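You operate a simulated robot arm through the tools that you are given. There is no shell and no other tool. Be economical: measure what you need, move in short steps, check, and stop when the job is done.

The job below is to be done with a simulated robot arm. You get a single attempt, and the scene is never put back.

JOB
Put the scrap pack from the assembly bench top on the white packing sheet.

The check looks at the end state, three seconds after you hand in, the way a careful person would. Anything else that was tipped, shoved, dropped, spilled or broken makes it a failure. Flat cloth is picked up by pressing the open fingertips on it (5 to 10 N) and closing them slowly along it; thin cloth reads only 2 to 8 mm in the jaws.

ROBOT AND FRAMES
A 7-joint arm with a two-finger parallel gripper, fixed in place. Base frame: the origin is at the foot of the arm, x ahead of it, y to its left, z up; the work surface is at about z = 0. Lengths are in m, angles in degrees, forces in N, time in s.
With the tool pointing down near the work surface it reaches from about 0.24 to 0.62 m from the base axis. Its first joint turns from -66.0 to 66.0 degrees. Payload 2.6 kg.
The tool frame sits at the grasp point between the pads (the TCP): z along the fingers, y along the line on which they close. The tips reach 0.03 m beyond it. Largest opening 0.094 m; finger width 0.028, thickness 0.01; the body of the gripper, 0.05 by 0.096 m, starts 0.055 m behind the TCP.
Orientation is that of the tool frame in the base frame, as a unit quaternion [x, y, z, w]. With the fingers straight down and closing along the base's y, the tool's x points along the base's -x, its y along +y and its z along -z.

CONTROLS
- The arm moves only by the tool servo_tool. Its argument "rows" is a list of rows, each a list of 6 numbers: the shift along the base's x, y, z in m, then the turn, a rotation vector about the base's x, y, z in degrees. In form: [[x, y, z, ax, ay, az], ...]. A call has 1 to 10 rows; each row is the pose to reach, as a shift and turn from the pose commanded when the call began. "jaw" is the gripper command, from -1 (fully open) to 1 (shut), values between in proportion, set as the call begins (left out, the last holds). A row lasts 0.2 s, in which the tool goes at most 0.05 m and 8.6 degrees; a call with a longer step from one row to the next is refused whole, and so is a gripper value outside its range. Where a pose cannot be reached the arm comes as near as it can. A force on the tool above 40 N (or 10 N above the force at the start of the call, whichever is more), or a blocked arm, ends the call early, and 0.2 s more pass. Each finger travels about 0.072 m/s and halts on what it meets, pressing with about 42 N; the grip force reading is that of the motor and also rises with nothing between the fingers. The clock runs only during rows and for 0.2 s after the last one: add rows that repeat a pose to give the fingers time. It gives the time, the measured TCP pose, the force on the tool (base axes), the opening and the grip force at its end, in the units of the frame above (readings bear some noise), and new pictures: "views" is both (left out), scene, wrist or none.
- Cameras (640 x 400 px; columns grow to the right, rows downward): "scene" is fixed at [0.0527, 0.4578, 0.5533]; the picture's right is [-0.50, -0.87, 0.00], its down [-0.59, 0.34, -0.73] and it looks along [0.64, -0.36, -0.68] (base axes); focal length 348 px, centre (320, 200). "wrist" rides on the gripper at [0.076, 0.014, -0.102] in the tool frame; the picture's right is [-0.18, 0.98, 0.00], its down [-0.75, -0.14, -0.64] and it looks along [-0.63, -0.12, 0.77] (tool axes); focal length 243 px, centre (320, 200). There is no depth. A picture from a camera that has moved, and an enlarged one, comes with that camera's place and axes in the base frame and with its lens.
- inspect(camera, box): a new picture of the part [left, top, right, bottom] of that camera's present view, enlarged. No time passes.
- job_done(): hands the job in; it is judged then, once.

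Go step by step. Nothing tells you positions but the pictures and the camera data: compare them with the known pose of the tool, close in by small moves and look again before you grip or let go. The budget is 90 turns and 200 pictures, counting those below and the enlarged ones. Unless the task says otherwise, let go and move clear before handing in, and close with one line.

The tools are called after "Request:" by a JSON object that holds its "name" and its "arguments". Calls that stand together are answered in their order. servo_tool: Moves the arm, as the interface text tells. Its arguments: {"type":"object","properties":{"rows":{"type":"array","items":{"type":"array","items":{"type":"number"}}},"jaw":{"type":"number"},"views":{"type":"string","enum":["both","scene","wrist","none"]}},"required":["rows"]} The other tools are called the same way: inspect (camera, box) takes an enlarged picture of a part of a camera's view; job_done () hands the job in.

At the start:

```text
clock: 0.0
ee_pos: [0.3256, 0.0648, 0.221]
ee_rot: [0.001, 1.0, 0.0, 0.0]
ft_force: [-0.6, 0.2, 1.1]
grip_width: 0.094
grip_force: 0.2
```

scene: 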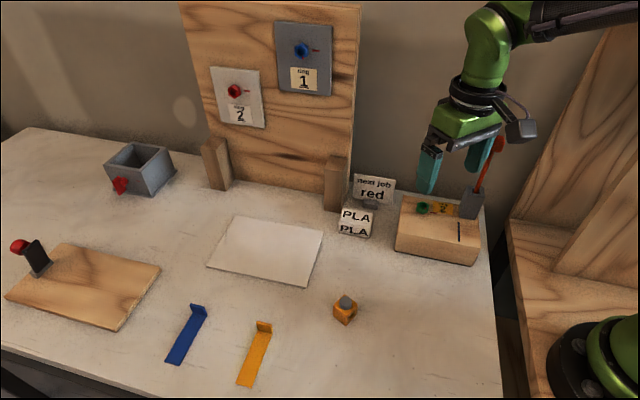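
wrist: 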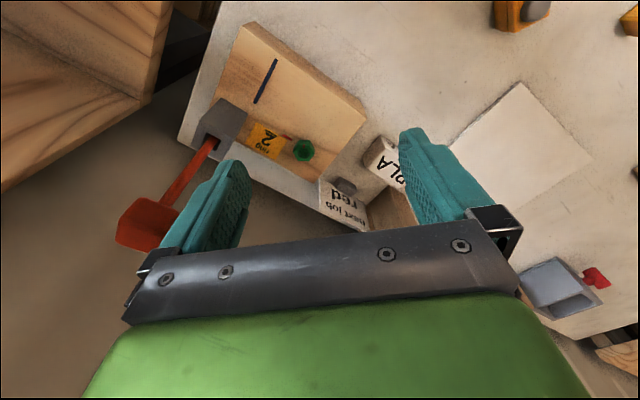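

I see a bench with a white sheet, a box labelled "PLA", an orange cube with a grey top and several fixtures. I'll enlarge the candidates to find the scrap pack.

Request:
{"name": "inspect", "arguments": {"camera": "scene", "box": [300, 160, 500, 330]}}

Request:
{"name": "inspect", "arguments": {"camera": "scene", "box": [0, 120, 300, 400]}}

Request:
{"name": "inspect", "arguments": {"camera": "scene", "box": [180, 0, 380, 140]}}

Request:
{"name": "inspect", "arguments": {"camera": "wrist", "box": [180, 0, 640, 240]}}

```text
2.35 times, centred on (400, 245) of scene
camera zoom: at [0.0527, 0.4578, 0.5533], right [-0.5, -0.87, 0.0], down [-0.59, 0.34, -0.73], along [0.64, -0.36, -0.68], focal length 819 px, centre (132, 94)
```

zoom: 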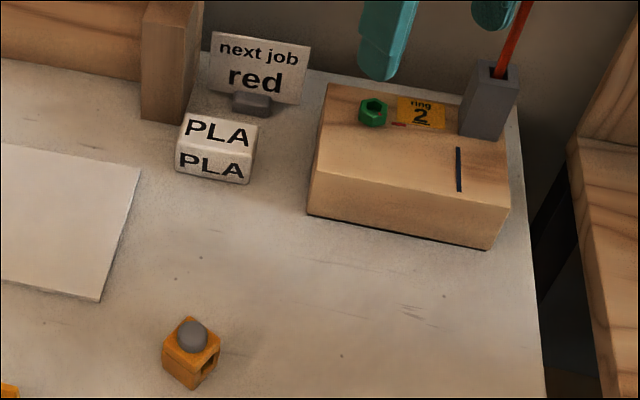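

```text
1.43 times, centred on (150, 260) of scene
camera zoom: at [0.0527, 0.4578, 0.5533], right [-0.5, -0.87, 0.0], down [-0.59, 0.34, -0.73], along [0.64, -0.36, -0.68], focal length 498 px, centre (563, 114)
```

zoom: 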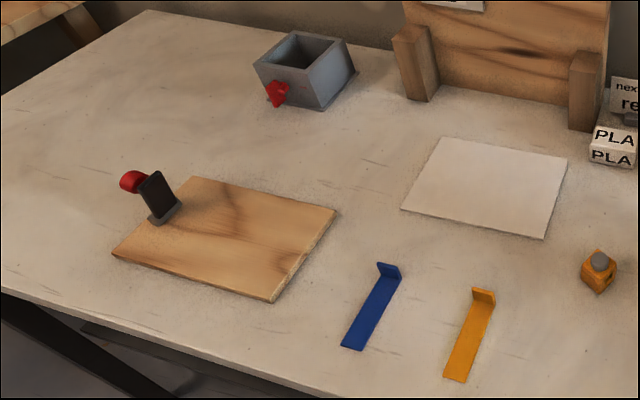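

```text
2.86 times, centred on (280, 70) of scene
camera zoom: at [0.0527, 0.4578, 0.5533], right [-0.5, -0.87, 0.0], down [-0.59, 0.34, -0.73], along [0.64, -0.36, -0.68], focal length 995 px, centre (434, 571)
```

zoom: 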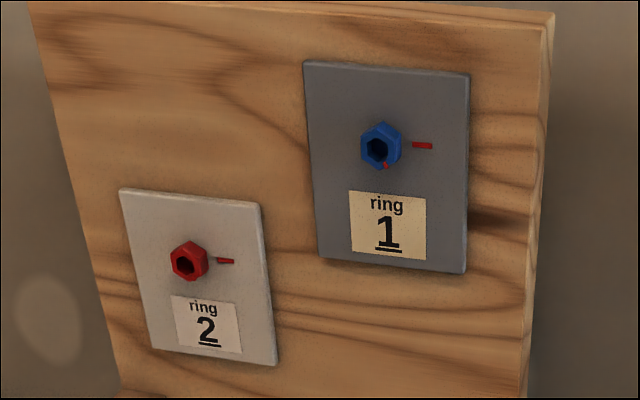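

```text
1.39 times, centred on (410, 120) of wrist
camera zoom: at [0.2483, 0.0784, 0.3233], right [0.18, 0.98, 0.0], down [0.75, -0.14, 0.64], along [0.63, -0.12, -0.77], focal length 338 px, centre (195, 311)
```

zoom: 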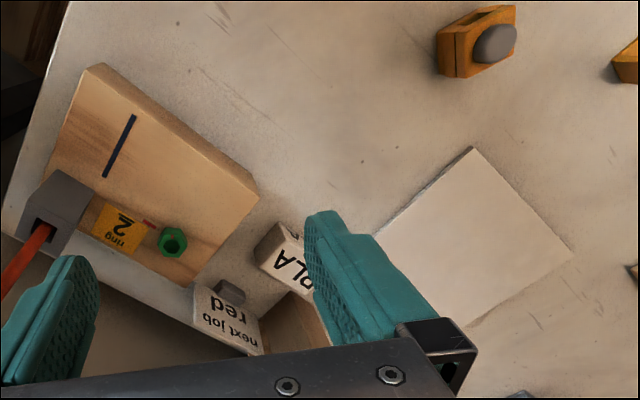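

The white block marked "PLA" (about 0.46, 0.14, roughly 6 × 5.5 × 2.6 cm) looks like the scrap pack. I'll move so the wrist camera sees it between the fingers and check its orientation and clearance from the sign.

Request:
{"name": "servo_tool", "arguments": {"rows": [[-0.01, 0.035, 0.01, 0, 0, 0], [-0.025, 0.075, 0.02, 0, 0, 0], [-0.025, 0.075, 0.02, 0, 0, 0]], "jaw": -1}}

```text
clock: 0.8
ee_pos: [0.3001, 0.1418, 0.2421]
ee_rot: [-0.001, 1.0, 0.0, 0.0]
ft_force: [-0.7, 0.9, 0.7]
grip_width: 0.0938
grip_force: 0.0
camera wrist: at [0.2224, 0.154, 0.3436], right [0.18, 0.98, 0.0], down [0.75, -0.14, 0.64], along [0.63, -0.12, -0.77], focal length 243 px, centre (320, 200)
```

scene: 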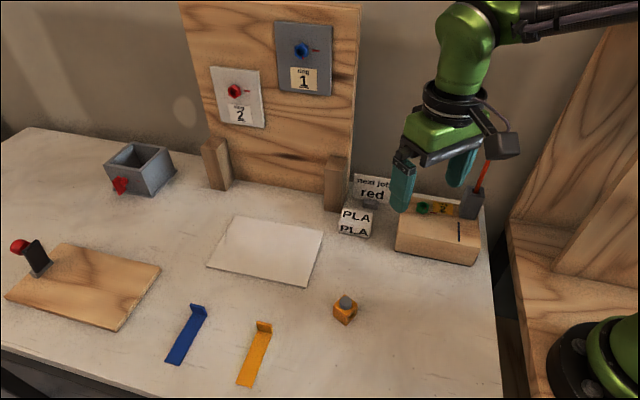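
wrist: 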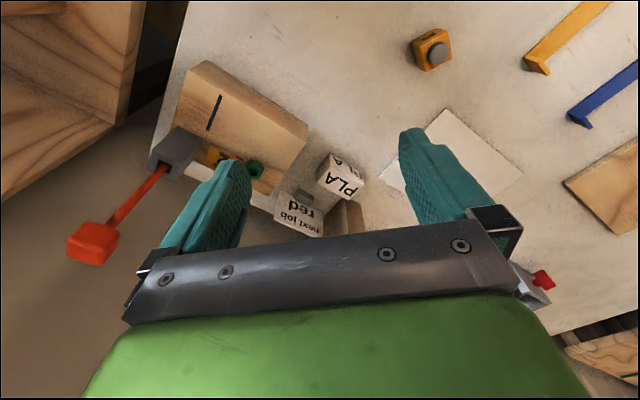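

The wrist view agrees with my estimate (0.45, 0.14). I'll enlarge it to get the corners.

Request:
{"name": "inspect", "arguments": {"camera": "wrist", "box": [250, 120, 410, 240]}}

Request:
{"name": "inspect", "arguments": {"camera": "scene", "box": [310, 160, 410, 250]}}

```text
3.33 times, centred on (330, 180) of wrist
camera zoom: at [0.2224, 0.154, 0.3436], right [0.18, 0.98, 0.0], down [0.75, -0.14, 0.64], along [0.63, -0.12, -0.77], focal length 809 px, centre (287, 267)
```

zoom: 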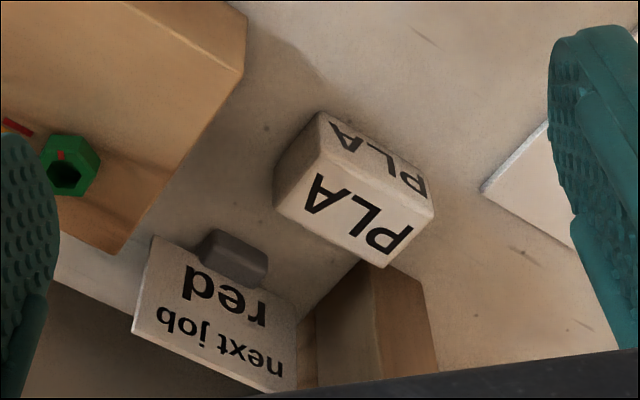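

```text
4.44 times, centred on (360, 205) of scene
camera zoom: at [0.0527, 0.4578, 0.5533], right [-0.5, -0.87, 0.0], down [-0.59, 0.34, -0.73], along [0.64, -0.36, -0.68], focal length 1548 px, centre (142, 178)
```

zoom: 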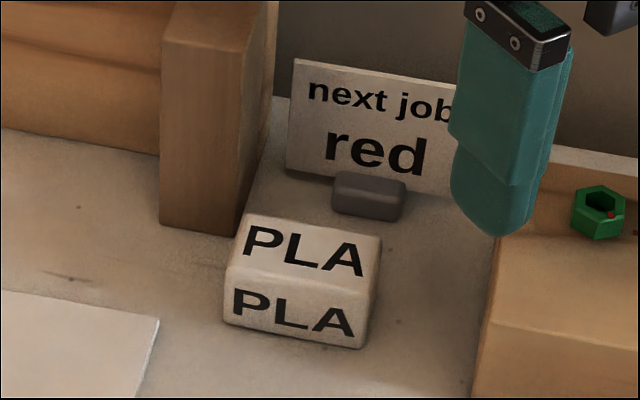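

The pack's top is centred near (0.450, 0.143), about 62 × 40 × 29 mm. Its short axis points along (0.75, -0.66), so it needs a yaw of about +49°. I'll approach from above with the yaw and a partly closed jaw.

Request:
{"name": "servo_tool", "arguments": {"rows": [[0.02, 0, 0, 0, 0, 8.2], [0.05, 0, 0, 0, 0, 16.4], [0.08, 0, 0, 0, 0, 24.6], [0.11, 0.001, -0.01, 0, 0, 32.8], [0.135, 0.002, -0.025, 0, 0, 41], [0.15, 0.002, -0.04, 0, 0, 49], [0.15, 0.002, -0.04, 0, 0, 49]], "jaw": -0.45}}

```text
clock: 2.4
ee_pos: [0.45, 0.1432, 0.2014]
ee_rot: [-0.416, 0.909, 0.0, -0.001]
ft_force: [-0.3, -0.2, 0.5]
grip_width: 0.0681
grip_force: 0.2
camera wrist: at [0.3891, 0.0927, 0.3033], right [-0.62, 0.78, 0.0], down [0.6, 0.48, 0.64], along [0.5, 0.4, -0.77], focal length 243 px, centre (320, 200)
```

scene: 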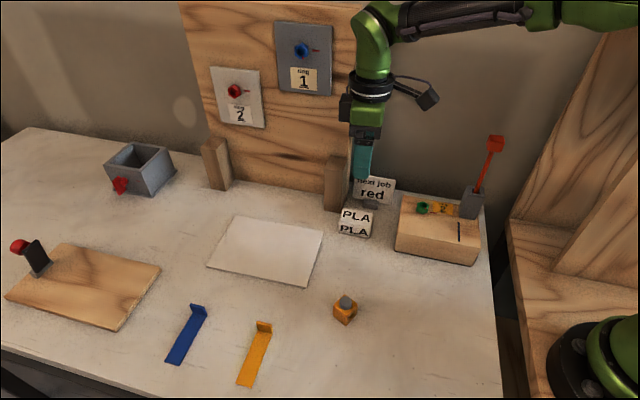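
wrist: 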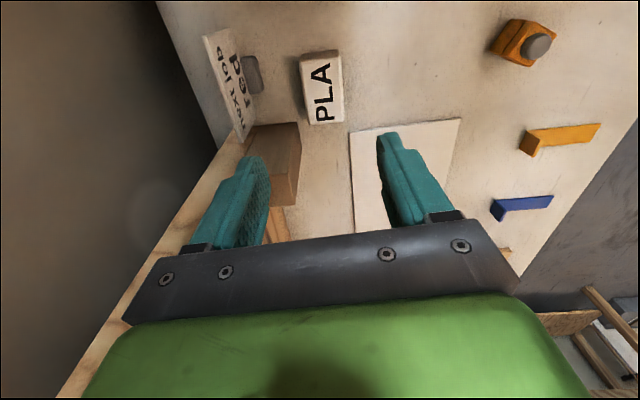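

The pack sits under the gripper. I'll enlarge to refine its centre and yaw before descending.

Request:
{"name": "inspect", "arguments": {"camera": "wrist", "box": [230, 30, 390, 140]}}

```text
3.64 times, centred on (310, 85) of wrist
camera zoom: at [0.3891, 0.0927, 0.3033], right [-0.62, 0.78, 0.0], down [0.6, 0.48, 0.64], along [0.5, 0.4, -0.77], focal length 882 px, centre (356, 618)
```

zoom: 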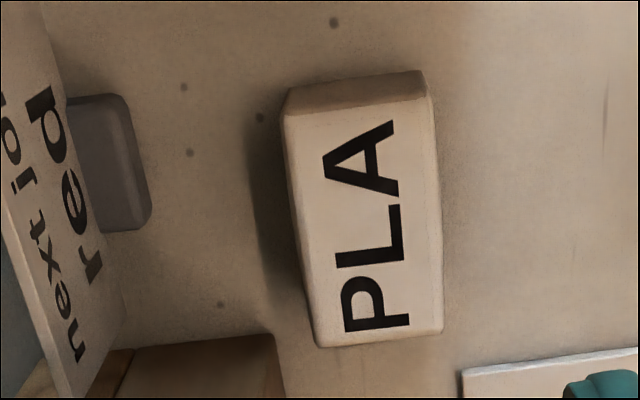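

The refined centre is (0.449, 0.145), yaw 45°, width 40 mm. I'll correct these and descend to just above the pack.

Request:
{"name": "servo_tool", "arguments": {"rows": [[-0.0013, 0.002, -0.02, 0, 0, -3.8], [-0.0013, 0.002, -0.06, 0, 0, -3.8], [-0.0013, 0.002, -0.1, 0, 0, -3.8], [-0.0013, 0.002, -0.125, 0, 0, -3.8], [-0.0013, 0.002, -0.125, 0, 0, -3.8]]}}

```text
clock: 3.6
ee_pos: [0.4498, 0.1432, 0.0762]
ee_rot: [-0.383, 0.924, 0.0, 0.0]
ft_force: [0.0, -0.1, -0.6]
grip_width: 0.0681
grip_force: 0.2
camera wrist: at [0.3849, 0.0983, 0.1782], right [-0.57, 0.82, 0.0], down [0.63, 0.43, 0.64], along [0.53, 0.36, -0.77], focal length 243 px, centre (320, 200)
```

scene: 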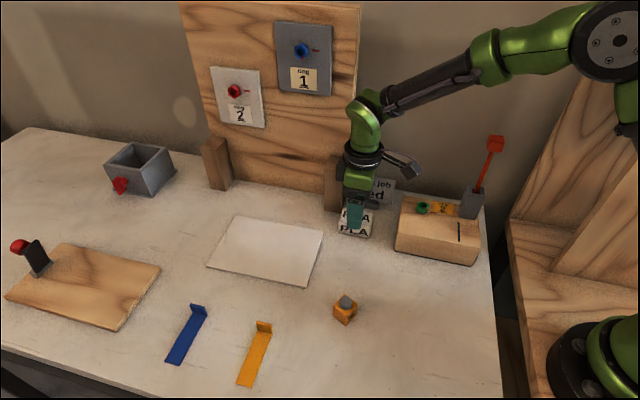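
wrist: 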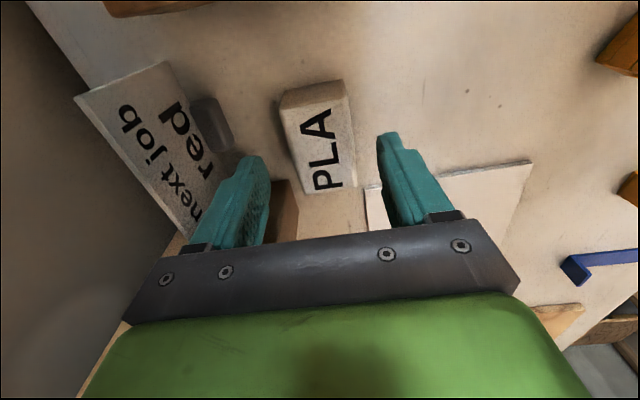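

The pack is centred between the fingers and the sign and post are clear. I'll go down to about z = 0.036.

Request:
{"name": "servo_tool", "arguments": {"rows": [[-0.0005, 0.001, -0.015, 0, 0, 0], [-0.0005, 0.001, -0.03, 0, 0, 0], [-0.0005, 0.001, -0.041, 0, 0, 0], [-0.0005, 0.001, -0.041, 0, 0, 0]]}}

```text
clock: 4.6
ee_pos: [0.4468, 0.1451, 0.0347]
ee_rot: [-0.385, 0.923, 0.0, 0.0]
ft_force: [-0.5, 0.2, 0.0]
grip_width: 0.0678
grip_force: 0.1
camera wrist: at [0.3843, 0.0999, 0.1374], right [-0.57, 0.82, 0.0], down [0.63, 0.43, 0.64], along [0.53, 0.36, -0.77], focal length 243 px, centre (320, 200)
```

scene: 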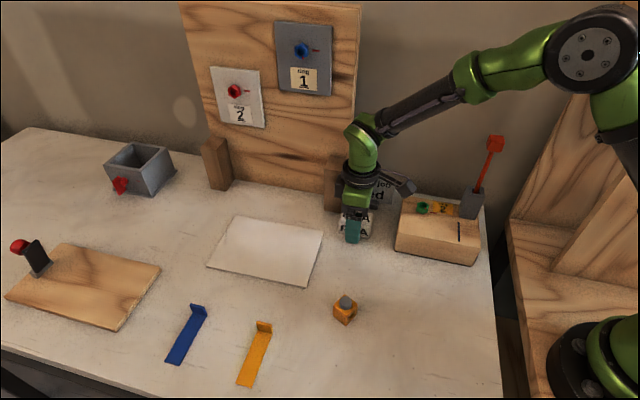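
wrist: 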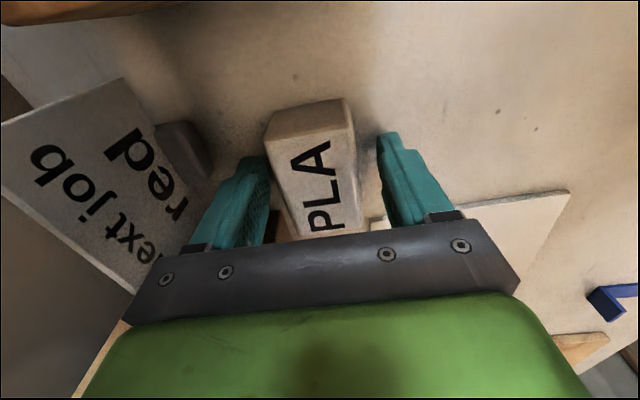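

The fingers straddle the pack. I'll close to slightly under its width.

Request:
{"name": "servo_tool", "arguments": {"rows": [[0, 0, 0, 0, 0, 0], [0, 0, 0, 0, 0, 0], [0, 0, 0, 0, 0, 0], [0, 0, 0, 0, 0, 0]], "jaw": 0.3, "views": "wrist"}}

```text
clock: 5.6
ee_pos: [0.4496, 0.1451, 0.0348]
ee_rot: [-0.384, 0.923, 0.0, 0.0]
ft_force: [0.7, -0.6, 0.0]
grip_width: 0.0483
grip_force: 41.5
camera wrist: at [0.3843, 0.0998, 0.1375], right [-0.57, 0.82, 0.0], down [0.63, 0.43, 0.64], along [0.53, 0.36, -0.77], focal length 243 px, centre (320, 200)
```

wrist: 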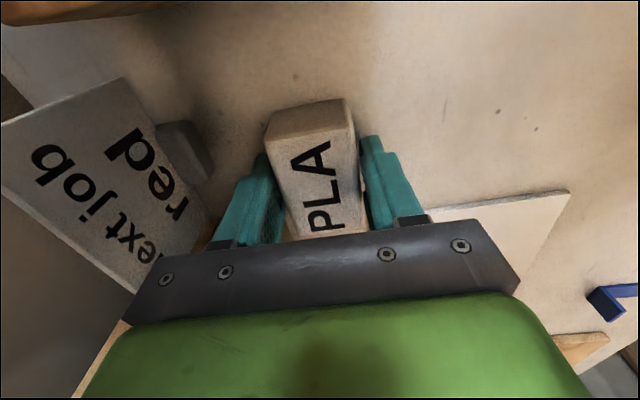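

It is held at 48 mm with full grip force. I'll lift straight up a short way and check.

Request:
{"name": "servo_tool", "arguments": {"rows": [[0, 0, 0.01, 0, 0, 0], [0, 0, 0.03, 0, 0, 0], [0, 0, 0.05, 0, 0, 0], [0, 0, 0.05, 0, 0, 0]]}}

```text
clock: 6.6
ee_pos: [0.4481, 0.1449, 0.0857]
ee_rot: [-0.385, 0.923, 0.0, -0.001]
ft_force: [1.0, 0.1, -1.0]
grip_width: 0.0485
grip_force: 41.9
camera wrist: at [0.384, 0.0996, 0.188], right [-0.57, 0.82, 0.0], down [0.63, 0.43, 0.64], along [0.53, 0.36, -0.77], focal length 243 px, centre (320, 200)
```

scene: 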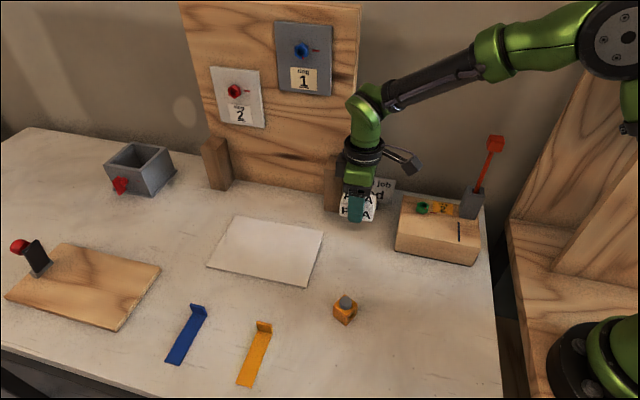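
wrist: 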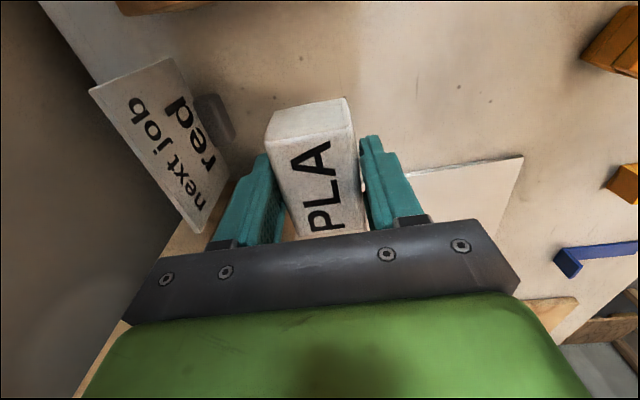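

The pack is lifted cleanly. I'll raise it a bit more, swing out around the post and stop over the sheet near (0.485, 0.325).

Request:
{"name": "servo_tool", "arguments": {"rows": [[-0.005, 0.01, 0.02, 0, 0, 0], [-0.02, 0.04, 0.03, 0, 0, 0], [-0.025, 0.075, 0.03, 0, 0, 0], [-0.015, 0.11, 0.03, 0, 0, 0], [0.005, 0.14, 0.03, 0, 0, 0], [0.025, 0.165, 0.03, 0, 0, 0], [0.037, 0.18, 0.03, 0, 0, 0], [0.037, 0.18, 0.03, 0, 0, 0]]}}

```text
clock: 8.4
ee_pos: [0.4859, 0.3251, 0.1151]
ee_rot: [-0.385, 0.923, 0.0, 0.001]
ft_force: [1.0, 0.8, 0.3]
grip_width: 0.048
grip_force: 41.8
camera wrist: at [0.4214, 0.2805, 0.2169], right [-0.57, 0.82, 0.0], down [0.63, 0.44, 0.64], along [0.53, 0.36, -0.77], focal length 243 px, centre (320, 200)
```

scene: 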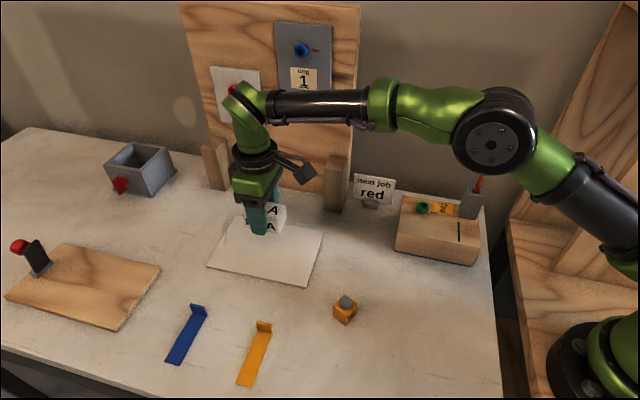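
wrist: 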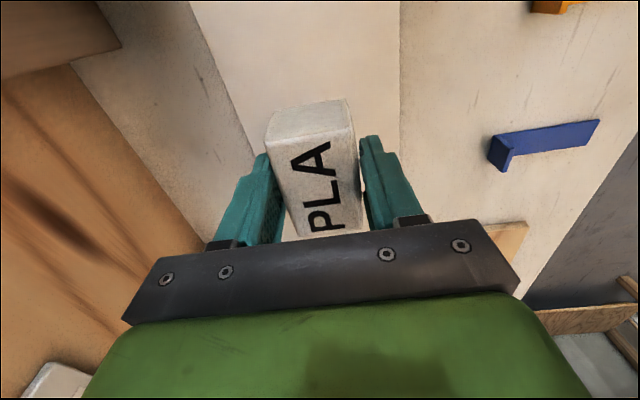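

The pack is over the sheet, well inside its edges. I'll lower to just above the earlier grasp height, then feel for contact.

Request:
{"name": "servo_tool", "arguments": {"rows": [[0, 0, -0.03, 0, 0, 0], [0, 0, -0.055, 0, 0, 0], [0, 0, -0.068, 0, 0, 0], [0, 0, -0.073, 0, 0, 0], [0, 0, -0.073, 0, 0, 0]]}}

```text
clock: 9.6
ee_pos: [0.4856, 0.3259, 0.0418]
ee_rot: [-0.384, 0.923, 0.0, 0.001]
ft_force: [-0.6, 0.7, -0.5]
grip_width: 0.0484
grip_force: 42.2
camera wrist: at [0.4212, 0.2797, 0.1442], right [-0.57, 0.82, 0.0], down [0.63, 0.43, 0.64], along [0.53, 0.36, -0.77], focal length 243 px, centre (320, 200)
```

scene: 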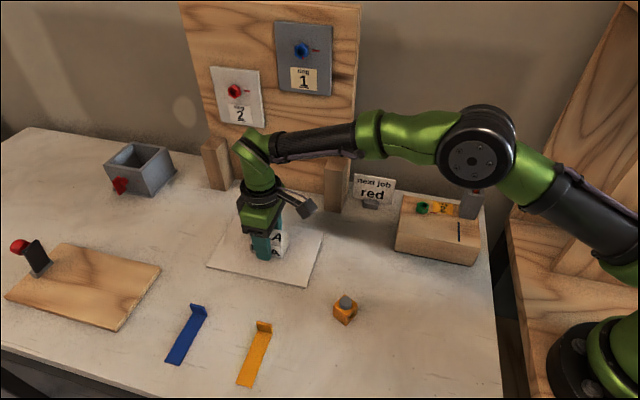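
wrist: 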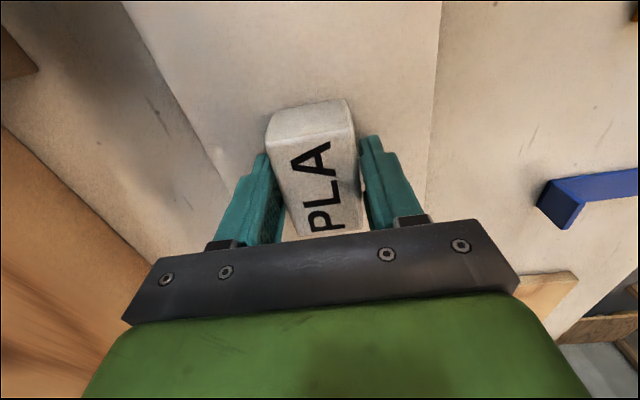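

There is no contact yet at z = 0.042. I'll lower in fine steps.

Request:
{"name": "servo_tool", "arguments": {"rows": [[0, 0, -0.0015, 0, 0, 0], [0, 0, -0.003, 0, 0, 0], [0, 0, -0.003, 0, 0, 0]], "views": "none"}}

```text
clock: 10.4
ee_pos: [0.4858, 0.3259, 0.0404]
ee_rot: [-0.383, 0.924, 0.002, 0.001]
ft_force: [-1.4, -2.0, 13.2]
grip_width: 0.0483
grip_force: 42.1
```

I have contact at z ≈ 0.040, so the pack rests on the sheet. I'll ease the pressure slightly and open the fingers.

Request:
{"name": "servo_tool", "arguments": {"rows": [[0, 0, 0.001, 0, 0, 0], [0, 0, 0.001, 0, 0, 0]], "views": "none"}}

Request:
{"name": "servo_tool", "arguments": {"rows": [[0, 0, 0, 0, 0, 0], [0, 0, 0, 0, 0, 0], [0, 0, 0, 0, 0, 0]], "jaw": -0.5}}

```text
clock: 11.0
ee_pos: [0.4864, 0.3245, 0.0409]
ee_rot: [-0.384, 0.923, 0.0, 0.001]
ft_force: [1.7, 0.7, 11.8]
grip_width: 0.0479
grip_force: 41.9
```

```text
clock: 11.8
ee_pos: [0.4858, 0.3253, 0.0392]
ee_rot: [-0.385, 0.923, 0.0, 0.001]
ft_force: [0.2, 1.0, -0.8]
grip_width: 0.0705
grip_force: 0.0
camera wrist: at [0.4212, 0.2799, 0.1423], right [-0.57, 0.82, 0.0], down [0.63, 0.44, 0.64], along [0.53, 0.36, -0.77], focal length 243 px, centre (320, 200)
```

scene: 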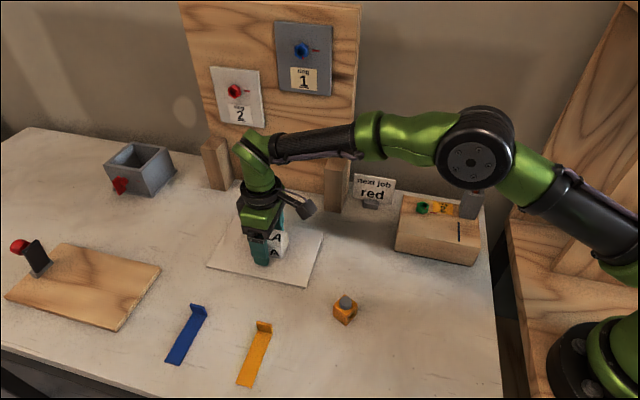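
wrist: 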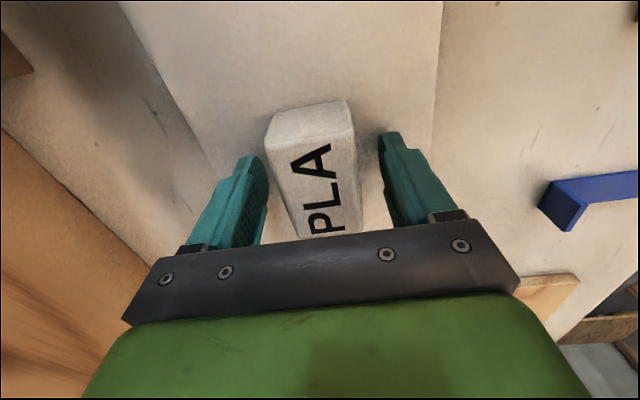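

The pack is released and upright. I'll rise straight up, then back away toward the base, to see the result.

Request:
{"name": "servo_tool", "arguments": {"rows": [[0, 0, 0.02, 0, 0, 0], [0, 0, 0.06, 0, 0, 0], [0, 0, 0.1, 0, 0, 0], [-0.01, -0.01, 0.14, 0, 0, 0], [-0.04, -0.02, 0.165, 0, 0, 0], [-0.08, -0.03, 0.17, 0, 0, 0], [-0.11, -0.04, 0.17, 0, 0, 0], [-0.11, -0.04, 0.17, 0, 0, 0]]}}

```text
clock: 13.6
ee_pos: [0.3768, 0.2847, 0.2097]
ee_rot: [-0.384, 0.923, -0.001, 0.0]
ft_force: [1.3, -0.8, 0.2]
grip_width: 0.0706
grip_force: 0.1
camera wrist: at [0.3112, 0.2402, 0.3123], right [-0.57, 0.82, 0.0], down [0.63, 0.43, 0.64], along [0.53, 0.36, -0.77], focal length 243 px, centre (320, 200)
```

scene: 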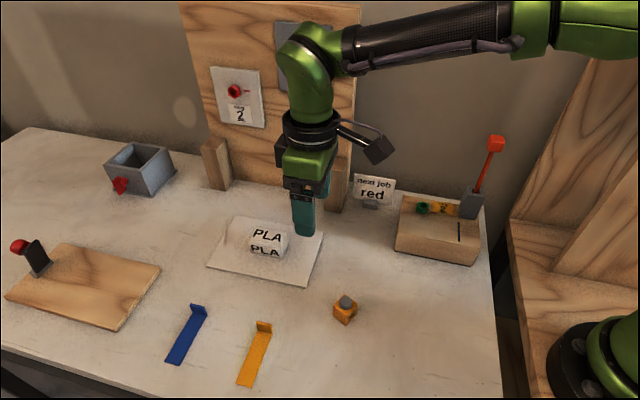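
wrist: 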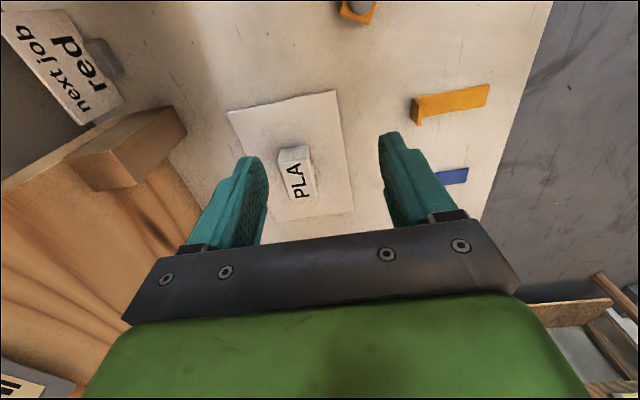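

The pack sits flat, well inside the sheet, nothing else has moved, and the gripper is clear. I'm handing in.

Request:
{"name": "job_done", "arguments": {}}

```text
The job is handed in.
```

I put the scrap pack on the white packing sheet, taking it to be the white block marked "PLA"; nothing else looked disturbed in the last pictures, and the job is handed in.
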